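You operate a simulated robot arm through the tools that you are given. There is no shell and no other tool. Be economical: measure what you need, move in short steps, check, and stop when the job is done.

You are at the controls of a simulated robot arm. One attempt, no reset.

## Task
Push the tank drawer shut.

The check looks at the end state, three seconds after you hand in, the way a careful person would. Anything else that was tipped, shoved, dropped, spilled or broken makes it a failure.

## Robot
A 6-joint arm with a two-finger parallel gripper, fixed in place. Base frame: the origin is at the foot of the arm, x ahead of it, y to its left, z up. Readings come in m, degrees, newtons and seconds.
With the tool pointing down near the work surface it reaches from about 0.32 to 0.74 m from the base axis. Its first joint turns from -66.0 to 66.0 degrees. Payload 2.45 kg.
The tool frame sits at the grasp point between the pads (the TCP): z along the fingers, y along the line on which they close. The tips reach 0.024 m beyond it. The gripper opens to 0.068 m. The fingers are 0.017 m wide and 0.01 m thick; the gripper's body (0.04 by 0.07 m) begins 0.041 m behind the TCP.
Orientation is that of the tool frame in the base frame, as a unit quaternion [w, x, y, z]. With the fingers straight down and closing along the base's y, the tool's x points along the base's -x, its y along +y and its z along -z.

## Interface
- The arm moves only by the tool nudge_tool. Its argument "commands" is a list of rows, each an object (a shift or turn left out is 0, a gripper value left out holds the last) with "turn": the turn, a rotation vector about the base's x, y, z in degrees, a list of three; "offset": the shift along the base's x, y, z in m, a list of three; "claw": the gripper command, from -1 (fully open) to 1 (shut), values between in proportion. In form: [{"turn": [wx, wy, wz], "offset": [x, y, z], "claw": claw}, ...]. A call has 1 to 8 rows; each row is the pose to reach, as a shift and turn from the pose commanded when the call began. Rows are played at 5 a second. More than 0.05 m and 8.6 degrees between two rows, or a gripper value outside its range, and nothing of the call is played. A pose out of reach is approached as far as the arm can. The call stops where the force on the tool passes 40 N (or 10 N more than at its start, if that is more) or the arm is blocked; 0.2 s more then pass. The fingers move at their own pace (about 0.108 m/s each) and stop on an object; they squeeze with about 33 N. The grip force told is the motor's: it shows also when the fingers shut on nothing. Time passes only in rows, and 0.2 s behind the last, so rows that repeat a pose let the fingers close. The reply holds the time, the measured pose of the TCP, the force on the tool along the base axes, the opening and the grip force, in the units named above and with some noise.
- Cameras (640 x 400 px; columns grow to the right, rows downward): "scene" is fixed at [0.1536, 0.4069, 1.4519]; the picture's right is [-0.86, -0.51, 0.00], its down [-0.35, 0.58, -0.74] and it looks along [0.38, -0.63, -0.68] (base axes); focal length 339 px, centre (320, 200). "wrist" rides on the gripper at [-0.032, 0, -0.039] in the tool frame; the picture's right is [0.00, -1.00, 0.00], its down [0.97, 0.00, -0.24] and it looks along [0.24, 0.00, 0.97] (tool axes); focal length 218 px, centre (320, 200). There is no depth. A picture from a camera that has moved, and an enlarged one, comes with that camera's place and axes in the base frame and with its lens.
- get_image(camera): a new picture of that camera. It takes no simulated time.
- enlarge(camera, box): a new picture of the part [left, top, right, bottom] of that camera's present view, enlarged. It takes no simulated time.
- sign_off(): hands the job in; it is judged then, once.

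Go step by step. Nothing tells you positions but the pictures and the camera data: compare them with the known pose of the tool, close in by small moves and look again before you grip or let go. The budget is 90 turns and 42 pictures, counting those below and the enlarged ones. Unless the task says otherwise, let go and move clear before handing in, and close with one line.

The tools are called after "Emit:" as name(argument=value, ...) on one line, values as JSON. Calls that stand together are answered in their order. nudge_tool: Moves the arm, as the interface text tells. Its arguments: {"type":"object","properties":{"commands":{"type":"array","items":{"type":"object","properties":{"turn":{"type":"array","items":{"type":"number"}},"offset":{"type":"array","items":{"type":"number"}},"claw":{"type":"number"}}}}},"required":["commands"]} The other tools are called the same way: get_image (camera) takes a picture; enlarge (camera, box) takes an enlarged picture of a part of a camera's view; sign_off () hands the job in.

At the start:

```text
t: 0.0
tcp_pos: [0.4301, -0.0934, 1.0993]
orientation: [0.0, 0.0, 1.0, 0.0]
force: [-0.7, 0.0, 0.8]
finger_gap: 0.0679
grasp_force: 0.1
```

scene: 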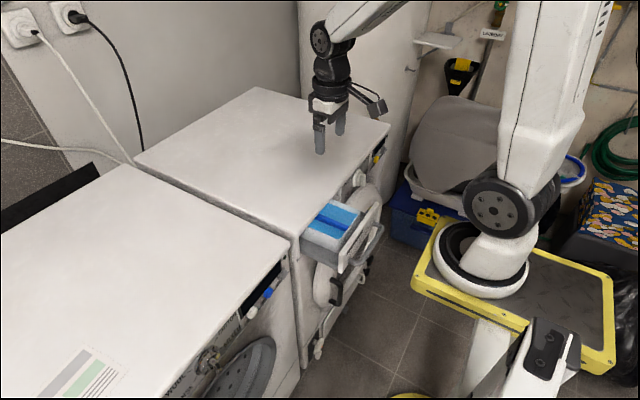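
wrist: 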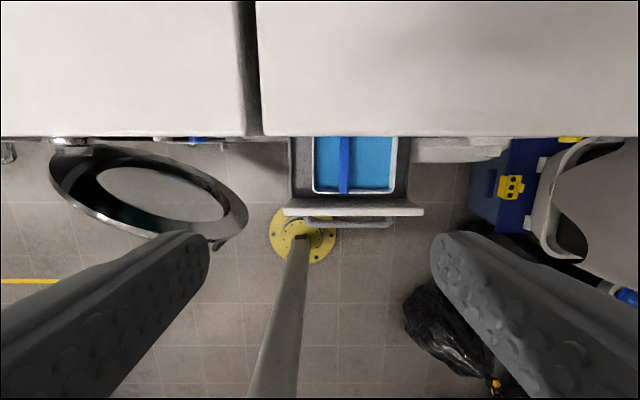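

The drawer sticks out of the front of the right-hand machine, towards the arm's base. I'll look closer to locate its front.

Emit:
enlarge(camera="scene", box=[260, 140, 420, 300])

Emit:
enlarge(camera="wrist", box=[230, 100, 470, 250])

```text
2.50 times, centred on (340, 220) of scene
camera zoom: at [0.1536, 0.4069, 1.4519], right [-0.86, -0.51, 0.0], down [-0.35, 0.58, -0.74], along [0.38, -0.63, -0.68], focal length 848 px, centre (270, 150)
```

zoom: 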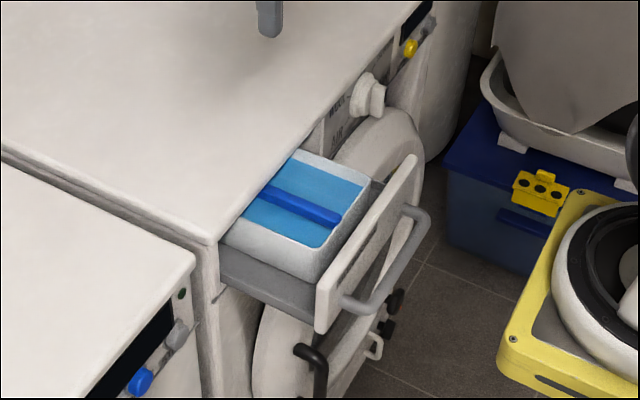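

```text
2.67 times, centred on (350, 175) of wrist
camera zoom: at [0.4623, -0.0944, 1.139], right [0.0, -1.0, 0.0], down [-0.97, 0.0, 0.24], along [-0.24, 0.0, -0.97], focal length 582 px, centre (240, 267)
```

zoom: 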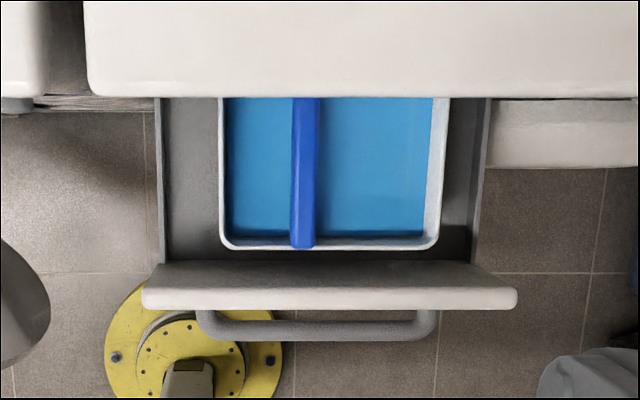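

I put the panel top edge at about x 0.37, y -0.26 to -0.04, z about 0.81, with the machine front at about x 0.475. I'll close the fingers, tilt the tips toward the machine, and back off in front of the panel.

Emit:
nudge_tool(commands=[{"offset": [-0.03, -0.013, 0], "claw": 1}, {"offset": [-0.06, -0.026, 0], "turn": [0, -6, 0]}, {"offset": [-0.09, -0.04, 0], "turn": [0, -12, 0]}, {"offset": [-0.12, -0.053, 0], "turn": [0, -18, 0]}, {"offset": [-0.12, -0.053, -0.03], "turn": [0, -25, 0]}, {"offset": [-0.12, -0.053, -0.07], "turn": [0, -25, 0]}, {"offset": [-0.12, -0.053, -0.11], "turn": [0, -25, 0]}, {"offset": [-0.12, -0.053, -0.15], "turn": [0, -25, 0]}])

Emit:
get_image(camera="scene")

Emit:
get_image(camera="wrist")

```text
t: 1.8
tcp_pos: [0.3369, -0.1784, 0.936]
orientation: [0.214, -0.007, 0.977, 0.003]
force: [1.5, -1.5, 0.4]
finger_gap: 0.0003
grasp_force: 23.4
out of reach, approached as far as the arm can: row 4, 5, 6, 7, 8
```

```text
37 pictures are left
```

scene: 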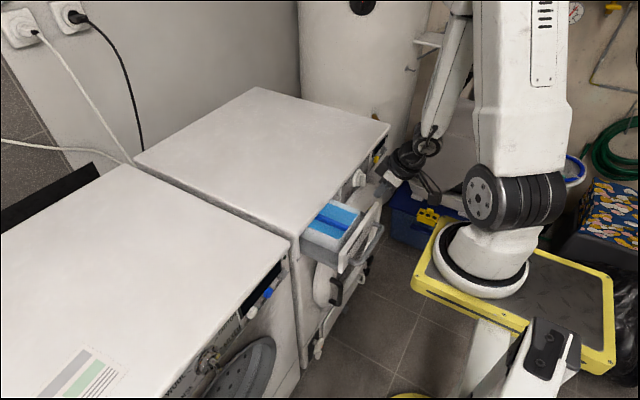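

```text
36 pictures are left
camera wrist: at [0.3506, -0.1791, 0.9839], right [0.01, -1.0, -0.01], down [-0.98, -0.01, -0.19], along [0.19, 0.01, -0.98], focal length 218 px, centre (320, 200)
```

wrist: 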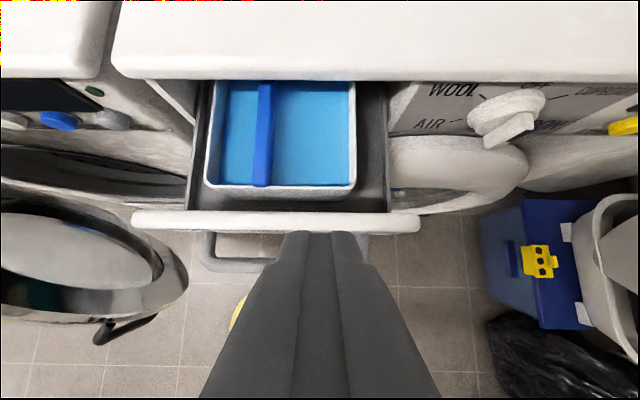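

The machine top is really at about z 0.835, and the panel top is at about x 0.37, z 0.81. The tilt limits how close I can get to the base, so I'll reduce it while raised.

Emit:
nudge_tool(commands=[{"turn": [0, 5, 0]}, {"turn": [0, 10, 0]}, {"turn": [0, 15, 0]}, {"turn": [0, 15, 0]}])

```text
t: 2.8
tcp_pos: [0.3388, -0.1828, 0.9395]
orientation: [0.086, 0.0, 0.996, 0.0]
force: [-0.6, 0.4, 0.2]
finger_gap: 0.0
grasp_force: 23.3
```

Next I'll move sideways to the drawer's centre line, still above it.

Emit:
nudge_tool(commands=[{"offset": [0, 0.018, 0]}, {"offset": [-0.003, 0.036, -0.01]}, {"offset": [-0.005, 0.036, -0.04]}, {"offset": [-0.005, 0.036, -0.06]}, {"offset": [-0.005, 0.036, -0.075]}])

Emit:
get_image(camera="wrist")

Emit:
enlarge(camera="scene", box=[280, 120, 440, 280])

```text
t: 4.0
tcp_pos: [0.3423, -0.1518, 0.8747]
orientation: [0.085, -0.001, 0.996, 0.003]
force: [-0.2, -0.5, 0.6]
finger_gap: 0.0
grasp_force: 24.0
out of reach, approached as far as the arm can: row 4, 5
```

```text
35 pictures are left
camera wrist: at [0.3677, -0.1528, 0.9185], right [0.0, -1.0, -0.01], down [-1.0, 0.0, 0.07], along [-0.07, 0.01, -1.0], focal length 218 px, centre (320, 200)
```

wrist: 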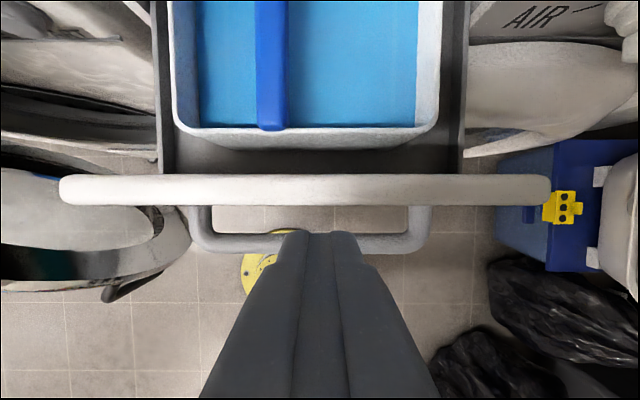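

```text
2.50 times, centred on (360, 200) of scene
camera zoom: at [0.1536, 0.4069, 1.4519], right [-0.86, -0.51, 0.0], down [-0.35, 0.58, -0.74], along [0.38, -0.63, -0.68], focal length 848 px, centre (220, 200)
```

zoom: 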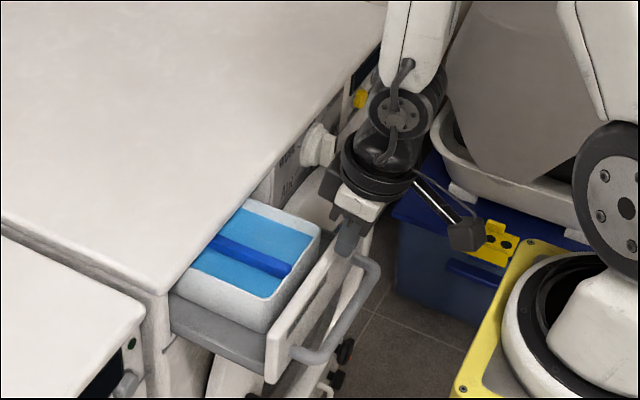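

The panel front is at about x 0.358, its top at about z 0.815 and the handle at about z 0.773. I'll straighten the tool and back off slightly before lowering.

Emit:
nudge_tool(commands=[{"turn": [0, 5, 0]}, {"turn": [0, 10, 0], "offset": [-0.004, 0, 0]}, {"turn": [0, 10, 0], "offset": [-0.008, 0.002, 0]}, {"turn": [0, 10, 0], "offset": [-0.012, 0.004, 0]}])

```text
t: 5.0
tcp_pos: [0.3366, -0.1456, 0.8746]
orientation: [0.02, 0.0, 1.0, 0.014]
force: [-0.1, 0.3, 0.1]
finger_gap: 0.0001
grasp_force: 23.5
out of reach, approached as far as the arm can: row 2, 3, 4
```

The fingers clear the panel by about 1 cm. I'll lower slowly so the tips end just above the handle bar.

Emit:
nudge_tool(commands=[{"offset": [0, 0, -0.012]}, {"offset": [0, 0, -0.024]}, {"offset": [0, 0, -0.036]}, {"offset": [0, 0, -0.036]}])

Emit:
get_image(camera="wrist")

Emit:
enlarge(camera="scene", box=[300, 150, 420, 270])

```text
t: 6.0
tcp_pos: [0.3357, -0.1457, 0.8392]
orientation: [-0.001, 0.0, 1.0, -0.001]
force: [-0.5, -0.1, 0.1]
finger_gap: 0.0
grasp_force: 23.6
out of reach, approached as far as the arm can: row 1
```

```text
33 pictures are left
camera wrist: at [0.3689, -0.1456, 0.8772], right [0.0, -1.0, 0.0], down [-0.97, 0.0, 0.24], along [-0.24, 0.0, -0.97], focal length 218 px, centre (320, 200)
```

wrist: 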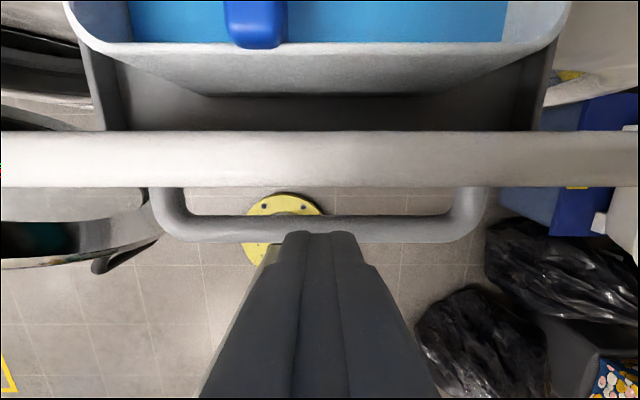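

```text
3.33 times, centred on (360, 210) of scene
camera zoom: at [0.1536, 0.4069, 1.4519], right [-0.86, -0.51, 0.0], down [-0.35, 0.58, -0.74], along [0.38, -0.63, -0.68], focal length 1131 px, centre (187, 167)
```

zoom: 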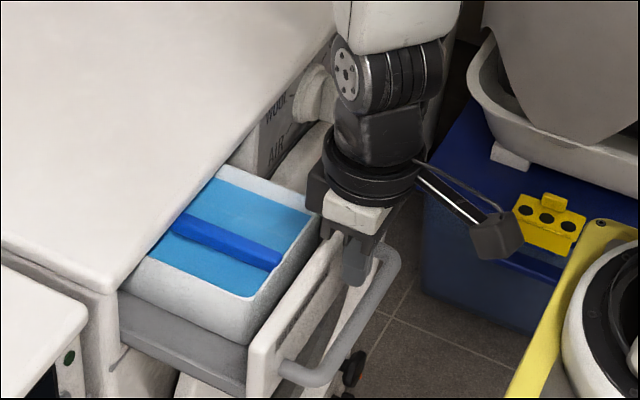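

The tips are level with the panel's top edge, about 1 cm in front of it. I'll lower 2 cm more and move forward gently until they touch.

Emit:
nudge_tool(commands=[{"offset": [0, 0, -0.01]}, {"offset": [0, 0, -0.022]}, {"offset": [0, 0, -0.022]}, {"offset": [0.005, 0, -0.022]}, {"offset": [0.01, 0, -0.022]}, {"offset": [0.014, 0, -0.022]}, {"offset": [0.018, 0, -0.022]}, {"offset": [0.018, 0, -0.022]}])

Emit:
get_image(camera="wrist")

Emit:
enlarge(camera="scene", box=[300, 150, 420, 270])

```text
t: 7.8
tcp_pos: [0.3535, -0.1455, 0.8171]
orientation: [0.0, 0.0, 1.0, 0.0]
force: [-0.9, -0.7, 0.6]
finger_gap: 0.0
grasp_force: 23.6
```

```text
31 pictures are left
camera wrist: at [0.3867, -0.1457, 0.8555], right [0.0, -1.0, 0.0], down [-0.97, 0.0, 0.24], along [-0.24, 0.0, -0.97], focal length 218 px, centre (320, 200)
```

wrist: 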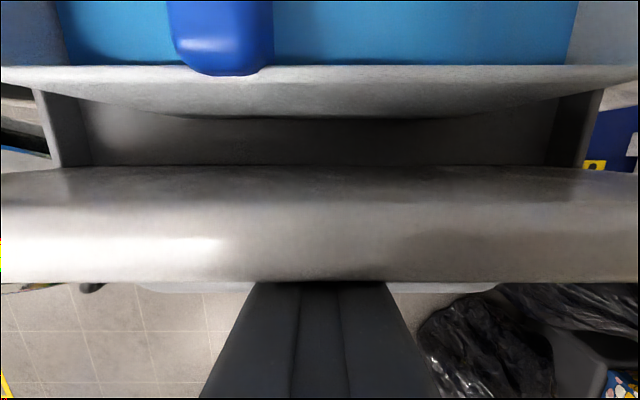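

```text
3.33 times, centred on (360, 210) of scene
camera zoom: at [0.1536, 0.4069, 1.4519], right [-0.86, -0.51, 0.0], down [-0.35, 0.58, -0.74], along [0.38, -0.63, -0.68], focal length 1131 px, centre (187, 167)
```

zoom: 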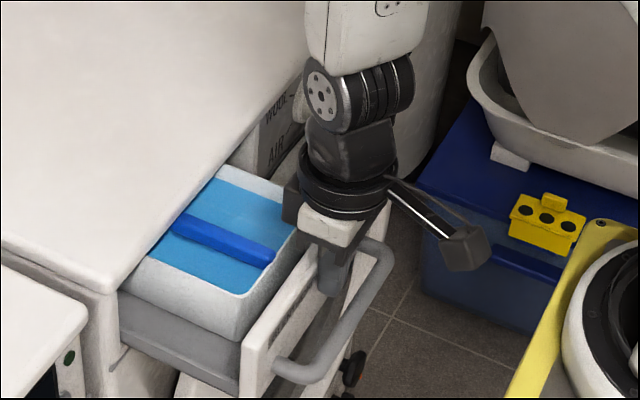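

The fingers are at the panel, below its top edge. I'll push slowly, because the tank holds water.

Emit:
nudge_tool(commands=[{"offset": [0.003, 0, 0]}, {"offset": [0.007, 0, 0]}, {"offset": [0.011, 0, 0]}, {"offset": [0.015, 0, 0]}, {"offset": [0.019, 0, 0]}, {"offset": [0.023, 0, 0]}, {"offset": [0.026, 0, 0]}, {"offset": [0.028, 0, 0]}])

Emit:
get_image(camera="wrist")

Emit:
enlarge(camera="scene", box=[300, 150, 420, 270])

```text
t: 9.6
tcp_pos: [0.3836, -0.1454, 0.8165]
orientation: [0.0, -0.001, 1.0, 0.0]
force: [-0.5, 0.7, 0.9]
finger_gap: 0.0
grasp_force: 24.0
```

```text
29 pictures are left
camera wrist: at [0.4148, -0.1452, 0.8554], right [0.0, -1.0, 0.0], down [-0.97, 0.0, 0.24], along [-0.24, 0.0, -0.97], focal length 218 px, centre (320, 200)
```

wrist: 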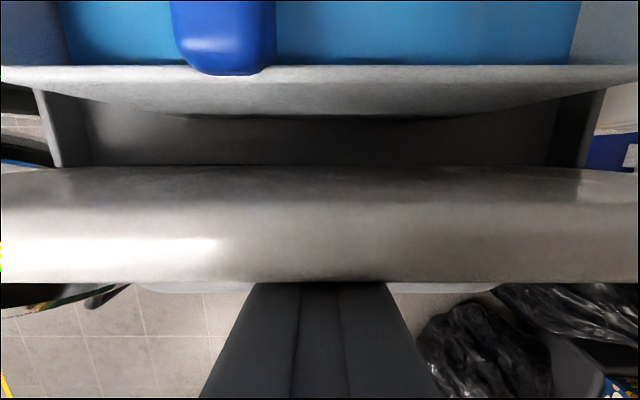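

```text
3.33 times, centred on (360, 210) of scene
camera zoom: at [0.1536, 0.4069, 1.4519], right [-0.86, -0.51, 0.0], down [-0.35, 0.58, -0.74], along [0.38, -0.63, -0.68], focal length 1131 px, centre (187, 167)
```

zoom: 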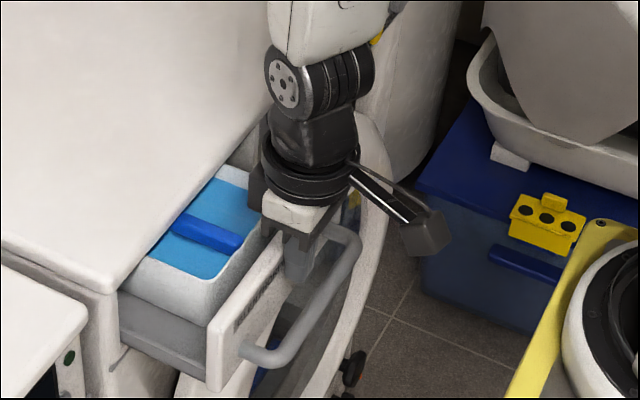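

The drawer follows and the tank rides along. Before the hand reaches the machine top, I'll ease back slightly and tilt so the gripper body leans away from it.

Emit:
nudge_tool(commands=[{"offset": [-0.004, 0, 0]}, {"offset": [-0.007, 0, 0], "turn": [0, -5, 0]}, {"offset": [-0.009, 0, 0], "turn": [0, -10, 0]}, {"offset": [-0.011, 0, 0], "turn": [0, -15, 0]}, {"offset": [-0.013, 0, -0.001], "turn": [0, -20, 0]}, {"offset": [-0.015, 0, -0.002], "turn": [0, -25, 0]}, {"offset": [-0.015, 0, -0.002], "turn": [0, -25, 0]}])

Emit:
get_image(camera="wrist")

Emit:
enlarge(camera="scene", box=[300, 150, 420, 270])

```text
t: 11.2
tcp_pos: [0.3678, -0.1453, 0.8144]
orientation: [0.218, 0.0, 0.976, 0.0]
force: [-0.9, -0.8, 0.1]
finger_gap: 0.0002
grasp_force: 23.3
```

```text
27 pictures are left
camera wrist: at [0.3802, -0.1459, 0.8632], right [0.0, -1.0, 0.0], down [-0.98, 0.0, -0.19], along [0.19, 0.0, -0.98], focal length 218 px, centre (320, 200)
```

wrist: 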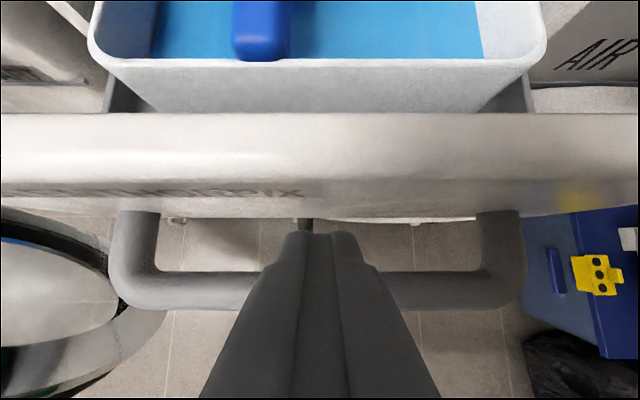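

```text
3.33 times, centred on (360, 210) of scene
camera zoom: at [0.1536, 0.4069, 1.4519], right [-0.86, -0.51, 0.0], down [-0.35, 0.58, -0.74], along [0.38, -0.63, -0.68], focal length 1131 px, centre (187, 167)
```

zoom: 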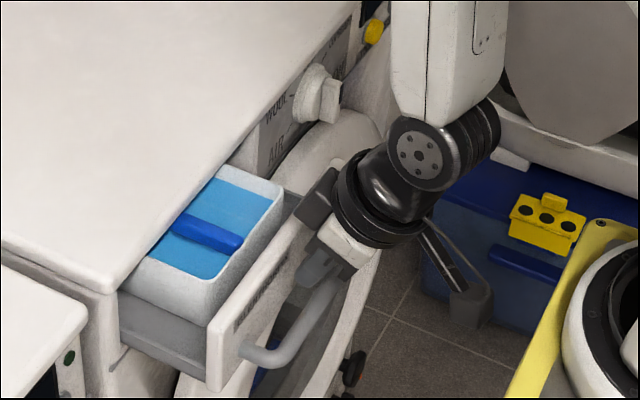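

The tilt clears the machine top well. I'll push on slowly.

Emit:
nudge_tool(commands=[{"offset": [0.005, 0, 0]}, {"offset": [0.009, 0, 0]}, {"offset": [0.013, 0, 0]}, {"offset": [0.017, 0, 0]}, {"offset": [0.022, 0, 0]}, {"offset": [0.027, 0, 0]}, {"offset": [0.031, 0, 0]}, {"offset": [0.033, 0, 0]}])

Emit:
get_image(camera="wrist")

Emit:
enlarge(camera="scene", box=[300, 150, 420, 270])

```text
t: 13.0
tcp_pos: [0.4003, -0.1452, 0.8157]
orientation: [0.217, 0.0, 0.976, 0.0]
force: [-1.1, -0.5, 0.3]
finger_gap: 0.0001
grasp_force: 23.5
```

```text
25 pictures are left
camera wrist: at [0.4138, -0.1456, 0.863], right [0.0, -1.0, 0.0], down [-0.98, 0.0, -0.19], along [0.19, 0.0, -0.98], focal length 218 px, centre (320, 200)
```

wrist: 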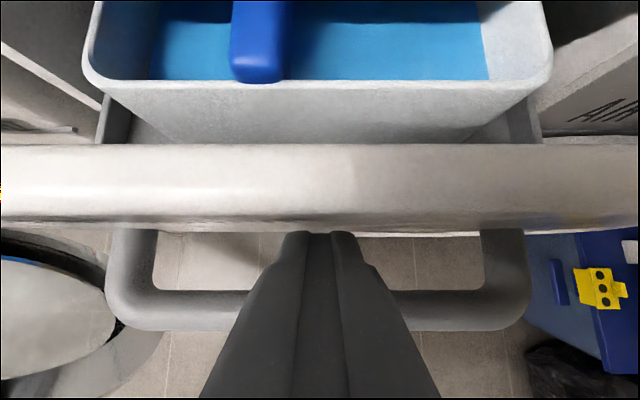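

```text
3.33 times, centred on (360, 210) of scene
camera zoom: at [0.1536, 0.4069, 1.4519], right [-0.86, -0.51, 0.0], down [-0.35, 0.58, -0.74], along [0.38, -0.63, -0.68], focal length 1131 px, centre (187, 167)
```

zoom: 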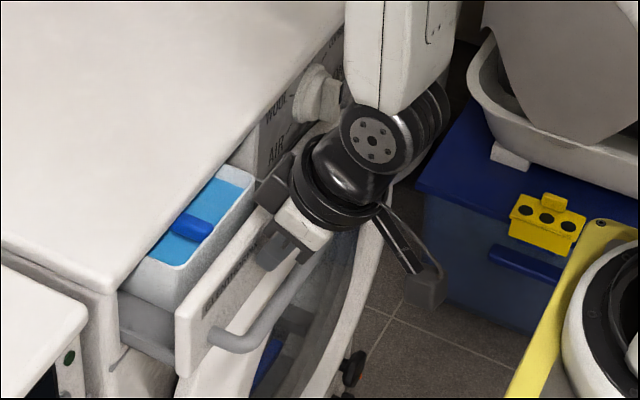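

The drawer is still moving in. I'll tilt about 14° more so the camera housing stays clear of the machine top's edge, then continue pushing.

Emit:
nudge_tool(commands=[{"offset": [-0.004, 0, 0]}, {"offset": [-0.006, 0, -0.001], "turn": [0, -5, 0]}, {"offset": [-0.007, 0, -0.002], "turn": [0, -10, 0]}, {"offset": [-0.008, 0, -0.003], "turn": [0, -14, 0]}, {"offset": [-0.004, 0, -0.003], "turn": [0, -14, 0]}, {"offset": [0.001, 0, -0.003], "turn": [0, -14, 0]}, {"offset": [0.006, 0, -0.003], "turn": [0, -14, 0]}, {"offset": [0.01, 0, -0.003], "turn": [0, -14, 0]}])

Emit:
get_image(camera="wrist")

Emit:
enlarge(camera="scene", box=[300, 150, 420, 270])

```text
t: 14.8
tcp_pos: [0.4106, -0.1453, 0.8109]
orientation: [0.334, 0.0, 0.943, 0.0]
force: [-1.7, -0.5, 0.6]
finger_gap: 0.0002
grasp_force: 23.1
```

```text
23 pictures are left
camera wrist: at [0.4115, -0.1454, 0.8614], right [0.0, -1.0, 0.0], down [-0.91, 0.0, -0.42], along [0.42, 0.0, -0.91], focal length 218 px, centre (320, 200)
```

wrist: 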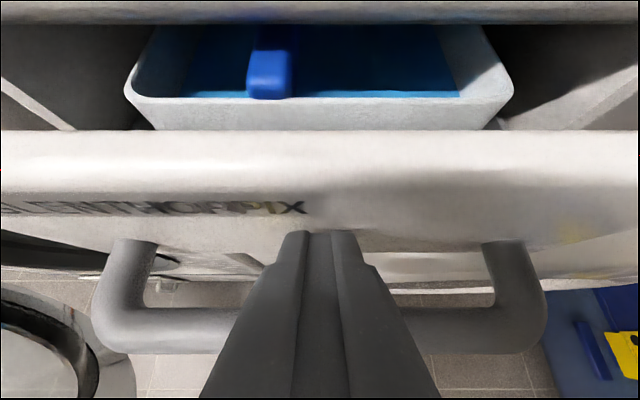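

```text
3.33 times, centred on (360, 210) of scene
camera zoom: at [0.1536, 0.4069, 1.4519], right [-0.86, -0.51, 0.0], down [-0.35, 0.58, -0.74], along [0.38, -0.63, -0.68], focal length 1131 px, centre (187, 167)
```

zoom: 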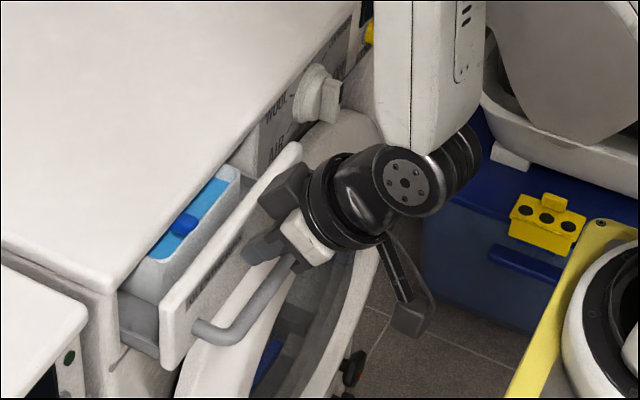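

The view is good and the tank rim is passing beneath the top. I'll keep pushing.

Emit:
nudge_tool(commands=[{"offset": [0.004, 0, 0]}, {"offset": [0.008, 0, 0]}, {"offset": [0.012, 0, 0]}, {"offset": [0.016, 0, 0]}, {"offset": [0.02, 0, 0]}, {"offset": [0.024, 0, 0]}, {"offset": [0.027, 0, 0]}, {"offset": [0.029, 0, 0]}])

Emit:
get_image(camera="wrist")

Emit:
enlarge(camera="scene", box=[300, 150, 420, 270])

```text
t: 16.6
tcp_pos: [0.4399, -0.146, 0.813]
orientation: [0.334, -0.001, 0.943, 0.0]
force: [0.3, 0.2, -0.1]
finger_gap: 0.0
grasp_force: 23.7
```

```text
21 pictures are left
camera wrist: at [0.4403, -0.1454, 0.8628], right [0.0, -1.0, 0.0], down [-0.91, 0.0, -0.42], along [0.42, 0.0, -0.91], focal length 218 px, centre (320, 200)
```

wrist: 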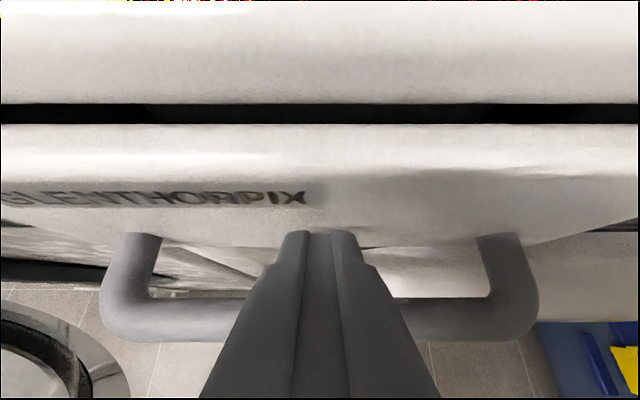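

```text
3.33 times, centred on (360, 210) of scene
camera zoom: at [0.1536, 0.4069, 1.4519], right [-0.86, -0.51, 0.0], down [-0.35, 0.58, -0.74], along [0.38, -0.63, -0.68], focal length 1131 px, centre (187, 167)
```

zoom: 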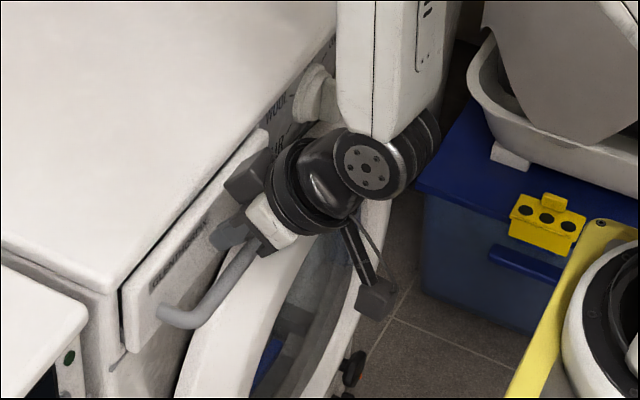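

The drawer is nearly shut, and a narrow gap may remain. I'll push in small steps until the force rises.

Emit:
nudge_tool(commands=[{"offset": [0.002, 0, 0]}, {"offset": [0.004, 0, 0]}, {"offset": [0.006, 0, 0]}, {"offset": [0.008, 0, 0]}, {"offset": [0.01, 0, 0]}, {"offset": [0.012, 0, 0]}, {"offset": [0.014, 0, 0]}, {"offset": [0.016, 0, 0]}])

Emit:
get_image(camera="wrist")

Emit:
enlarge(camera="scene", box=[300, 150, 420, 270])

```text
t: 18.1
tcp_pos: [0.4463, -0.145, 0.8116]
orientation: [0.327, 0.004, 0.945, 0.002]
force: [-6.1, -1.1, 1.7]
finger_gap: 0.0
grasp_force: 23.7
stopped in row 7: the force on the tool passed its limit (the readings are from after the stop); the commanded pose is now the measured one
```

```text
19 pictures are left
camera wrist: at [0.448, -0.1448, 0.8602], right [-0.01, -1.0, -0.01], down [-0.91, 0.01, -0.41], along [0.41, 0.0, -0.91], focal length 218 px, centre (320, 200)
```

wrist: 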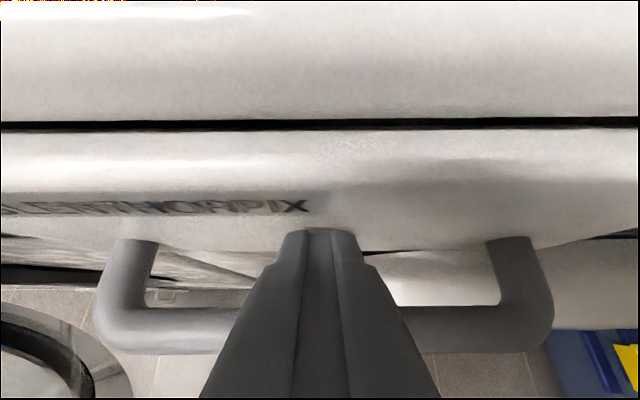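

```text
3.33 times, centred on (360, 210) of scene
camera zoom: at [0.1535, 0.4069, 1.4519], right [-0.86, -0.51, 0.0], down [-0.35, 0.58, -0.74], along [0.38, -0.63, -0.68], focal length 1131 px, centre (187, 167)
```

zoom: 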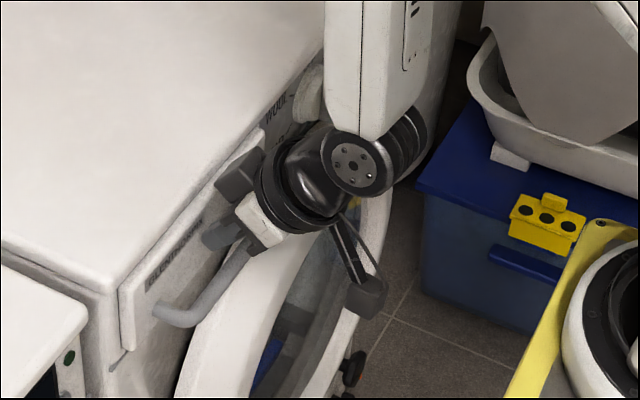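

The force limit stopped the push with the drawer apparently against its stop. I'll back off and up, then check.

Emit:
nudge_tool(commands=[{"offset": [-0.01, 0, 0]}, {"offset": [-0.02, 0, 0.005]}, {"offset": [-0.03, 0, 0.02]}, {"offset": [-0.03, 0, 0.05], "turn": [0, 5, 0]}, {"offset": [-0.03, 0, 0.09], "turn": [0, 12, 0]}, {"offset": [-0.03, 0, 0.13], "turn": [0, 20, 0]}, {"offset": [-0.03, 0, 0.16], "turn": [0, 28, 0]}, {"offset": [-0.03, 0, 0.19], "turn": [0, 36, 0]}])

Emit:
get_image(camera="wrist")

Emit:
enlarge(camera="scene", box=[280, 140, 420, 280])

```text
t: 19.9
tcp_pos: [0.4481, -0.1246, 0.9834]
orientation: [0.167, 0.045, 0.981, 0.084]
force: [-2.9, -0.6, 1.2]
finger_gap: 0.0
grasp_force: 23.8
out of reach, approached as far as the arm can: row 6, 7, 8
```

```text
17 pictures are left
camera wrist: at [0.4641, -0.1334, 1.029], right [-0.06, -0.98, -0.18], down [-0.99, 0.08, -0.09], along [0.1, 0.17, -0.98], focal length 218 px, centre (320, 200)
```

wrist: 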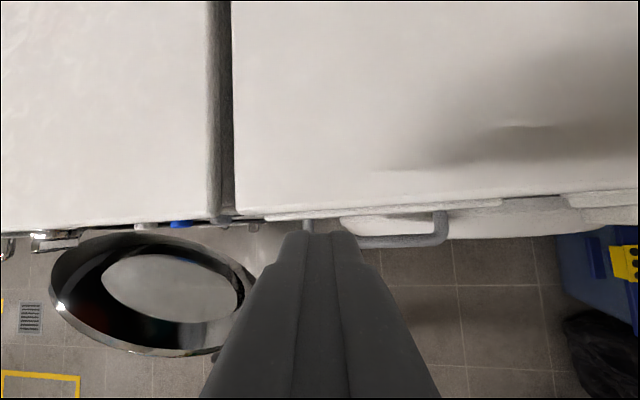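

```text
2.86 times, centred on (350, 210) of scene
camera zoom: at [0.1536, 0.4069, 1.4519], right [-0.86, -0.51, 0.0], down [-0.35, 0.58, -0.74], along [0.38, -0.63, -0.68], focal length 969 px, centre (234, 171)
```

zoom: 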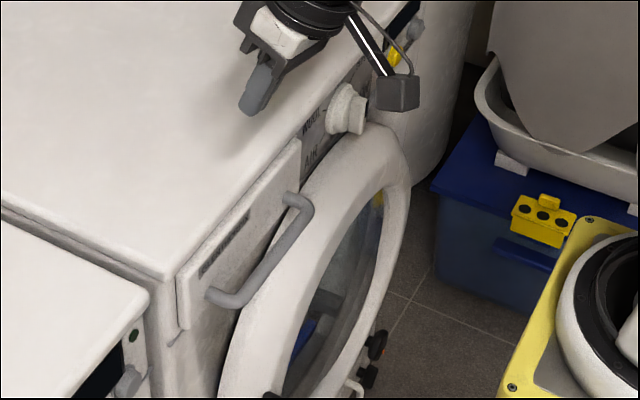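

The drawer looks shut and the arm is clear above the machine. I'll check closely for any leftover gap.

Emit:
enlarge(camera="scene", box=[310, 180, 370, 230])

Emit:
enlarge(camera="wrist", box=[220, 170, 520, 270])

Emit:
nudge_tool(commands=[{"offset": [0.01, 0.0, 0.03], "turn": [0, 6, 0]}, {"offset": [0.02, 0.0, 0.06], "turn": [0, 12, 0]}, {"offset": [0.02, 0.0, 0.07], "turn": [0, 18, 0]}])

```text
8.00 times, centred on (340, 205) of scene
camera zoom: at [0.1536, 0.4069, 1.4519], right [-0.86, -0.51, 0.0], down [-0.35, 0.58, -0.74], along [0.38, -0.63, -0.68], focal length 2714 px, centre (160, 160)
```

zoom: 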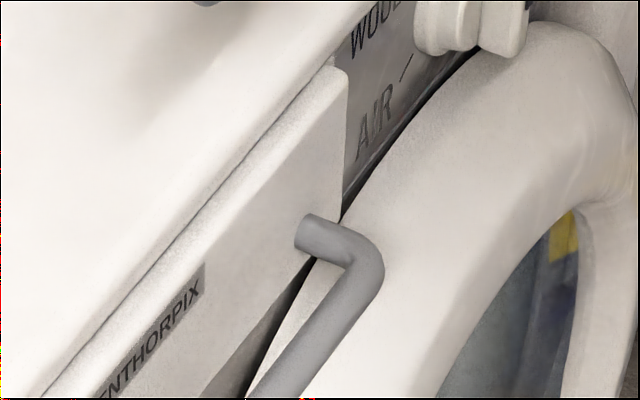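

```text
2.13 times, centred on (370, 220) of wrist
camera zoom: at [0.4641, -0.1334, 1.029], right [-0.06, -0.98, -0.18], down [-0.99, 0.08, -0.09], along [0.1, 0.17, -0.98], focal length 466 px, centre (213, 157)
```

zoom: 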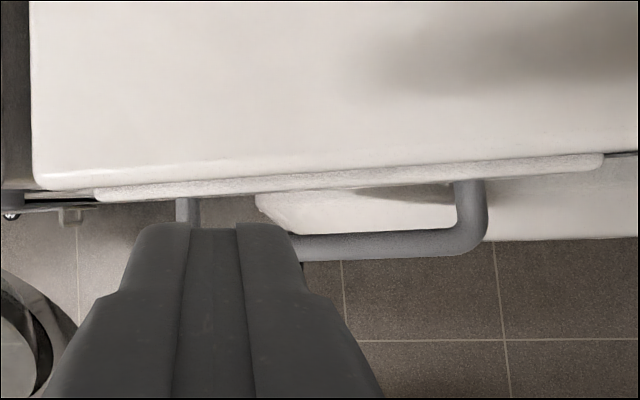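

```text
t: 20.7
tcp_pos: [0.4151, -0.1146, 0.9823]
orientation: [0.01, 0.008, 0.997, 0.076]
force: [0.1, -0.5, 0.2]
finger_gap: 0.0
grasp_force: 23.4
out of reach, approached as far as the arm can: row 1, 2, 3
```

The panel sits against the front with its thickness showing. I'll look at both ends for a residual gap.

Emit:
enlarge(camera="scene", box=[290, 220, 340, 260])

Emit:
enlarge(camera="wrist", box=[200, 120, 500, 270])

Emit:
get_image(camera="scene")

```text
10.00 times, centred on (315, 240) of scene
camera zoom: at [0.1536, 0.4069, 1.4519], right [-0.86, -0.51, 0.0], down [-0.35, 0.58, -0.74], along [0.38, -0.63, -0.68], focal length 3392 px, centre (370, -200)
```

zoom: 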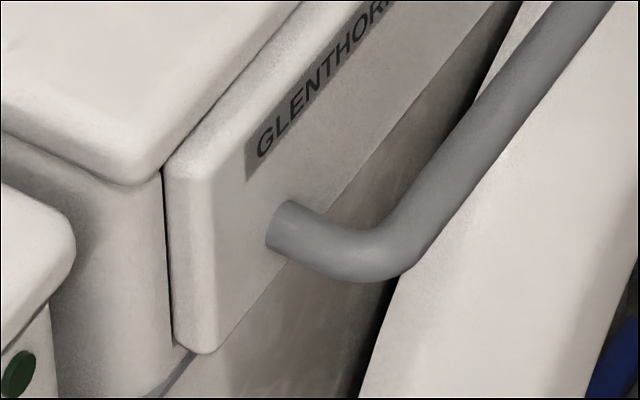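

```text
2.13 times, centred on (350, 195) of wrist
camera zoom: at [0.4466, -0.1208, 1.0199], right [-0.01, -0.99, -0.15], down [-0.98, -0.02, 0.22], along [-0.22, 0.15, -0.96], focal length 466 px, centre (256, 211)
```

zoom: 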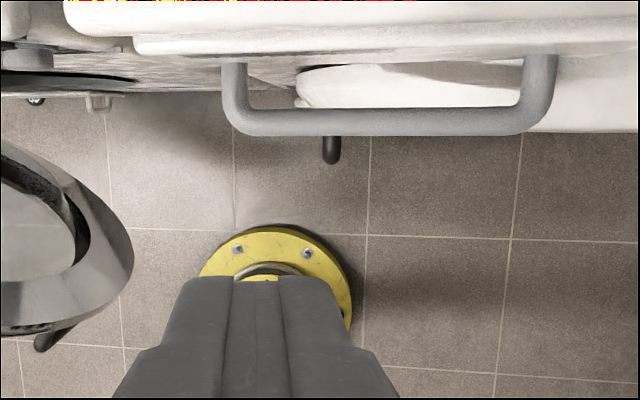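

```text
11 pictures are left
```

scene: 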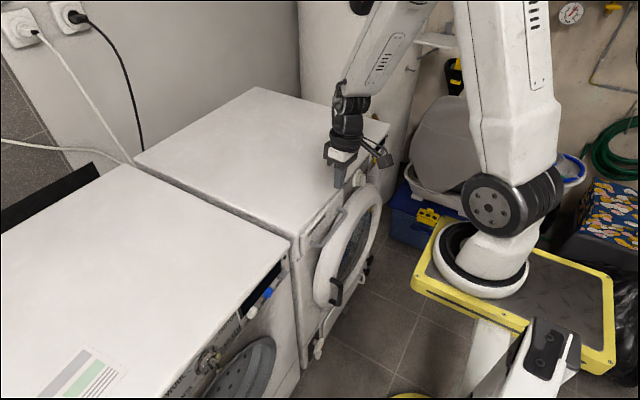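

The panel is seated against the machine front with only a hairline seam, nothing else has moved, and the arm is clear. I'm handing in now.

Emit:
sign_off()

```text
The job is handed in.
```

The tank drawer is pushed shut against its stop, with the tank inside, no spill or other shifted item visible in the pictures, and the arm moved clear.
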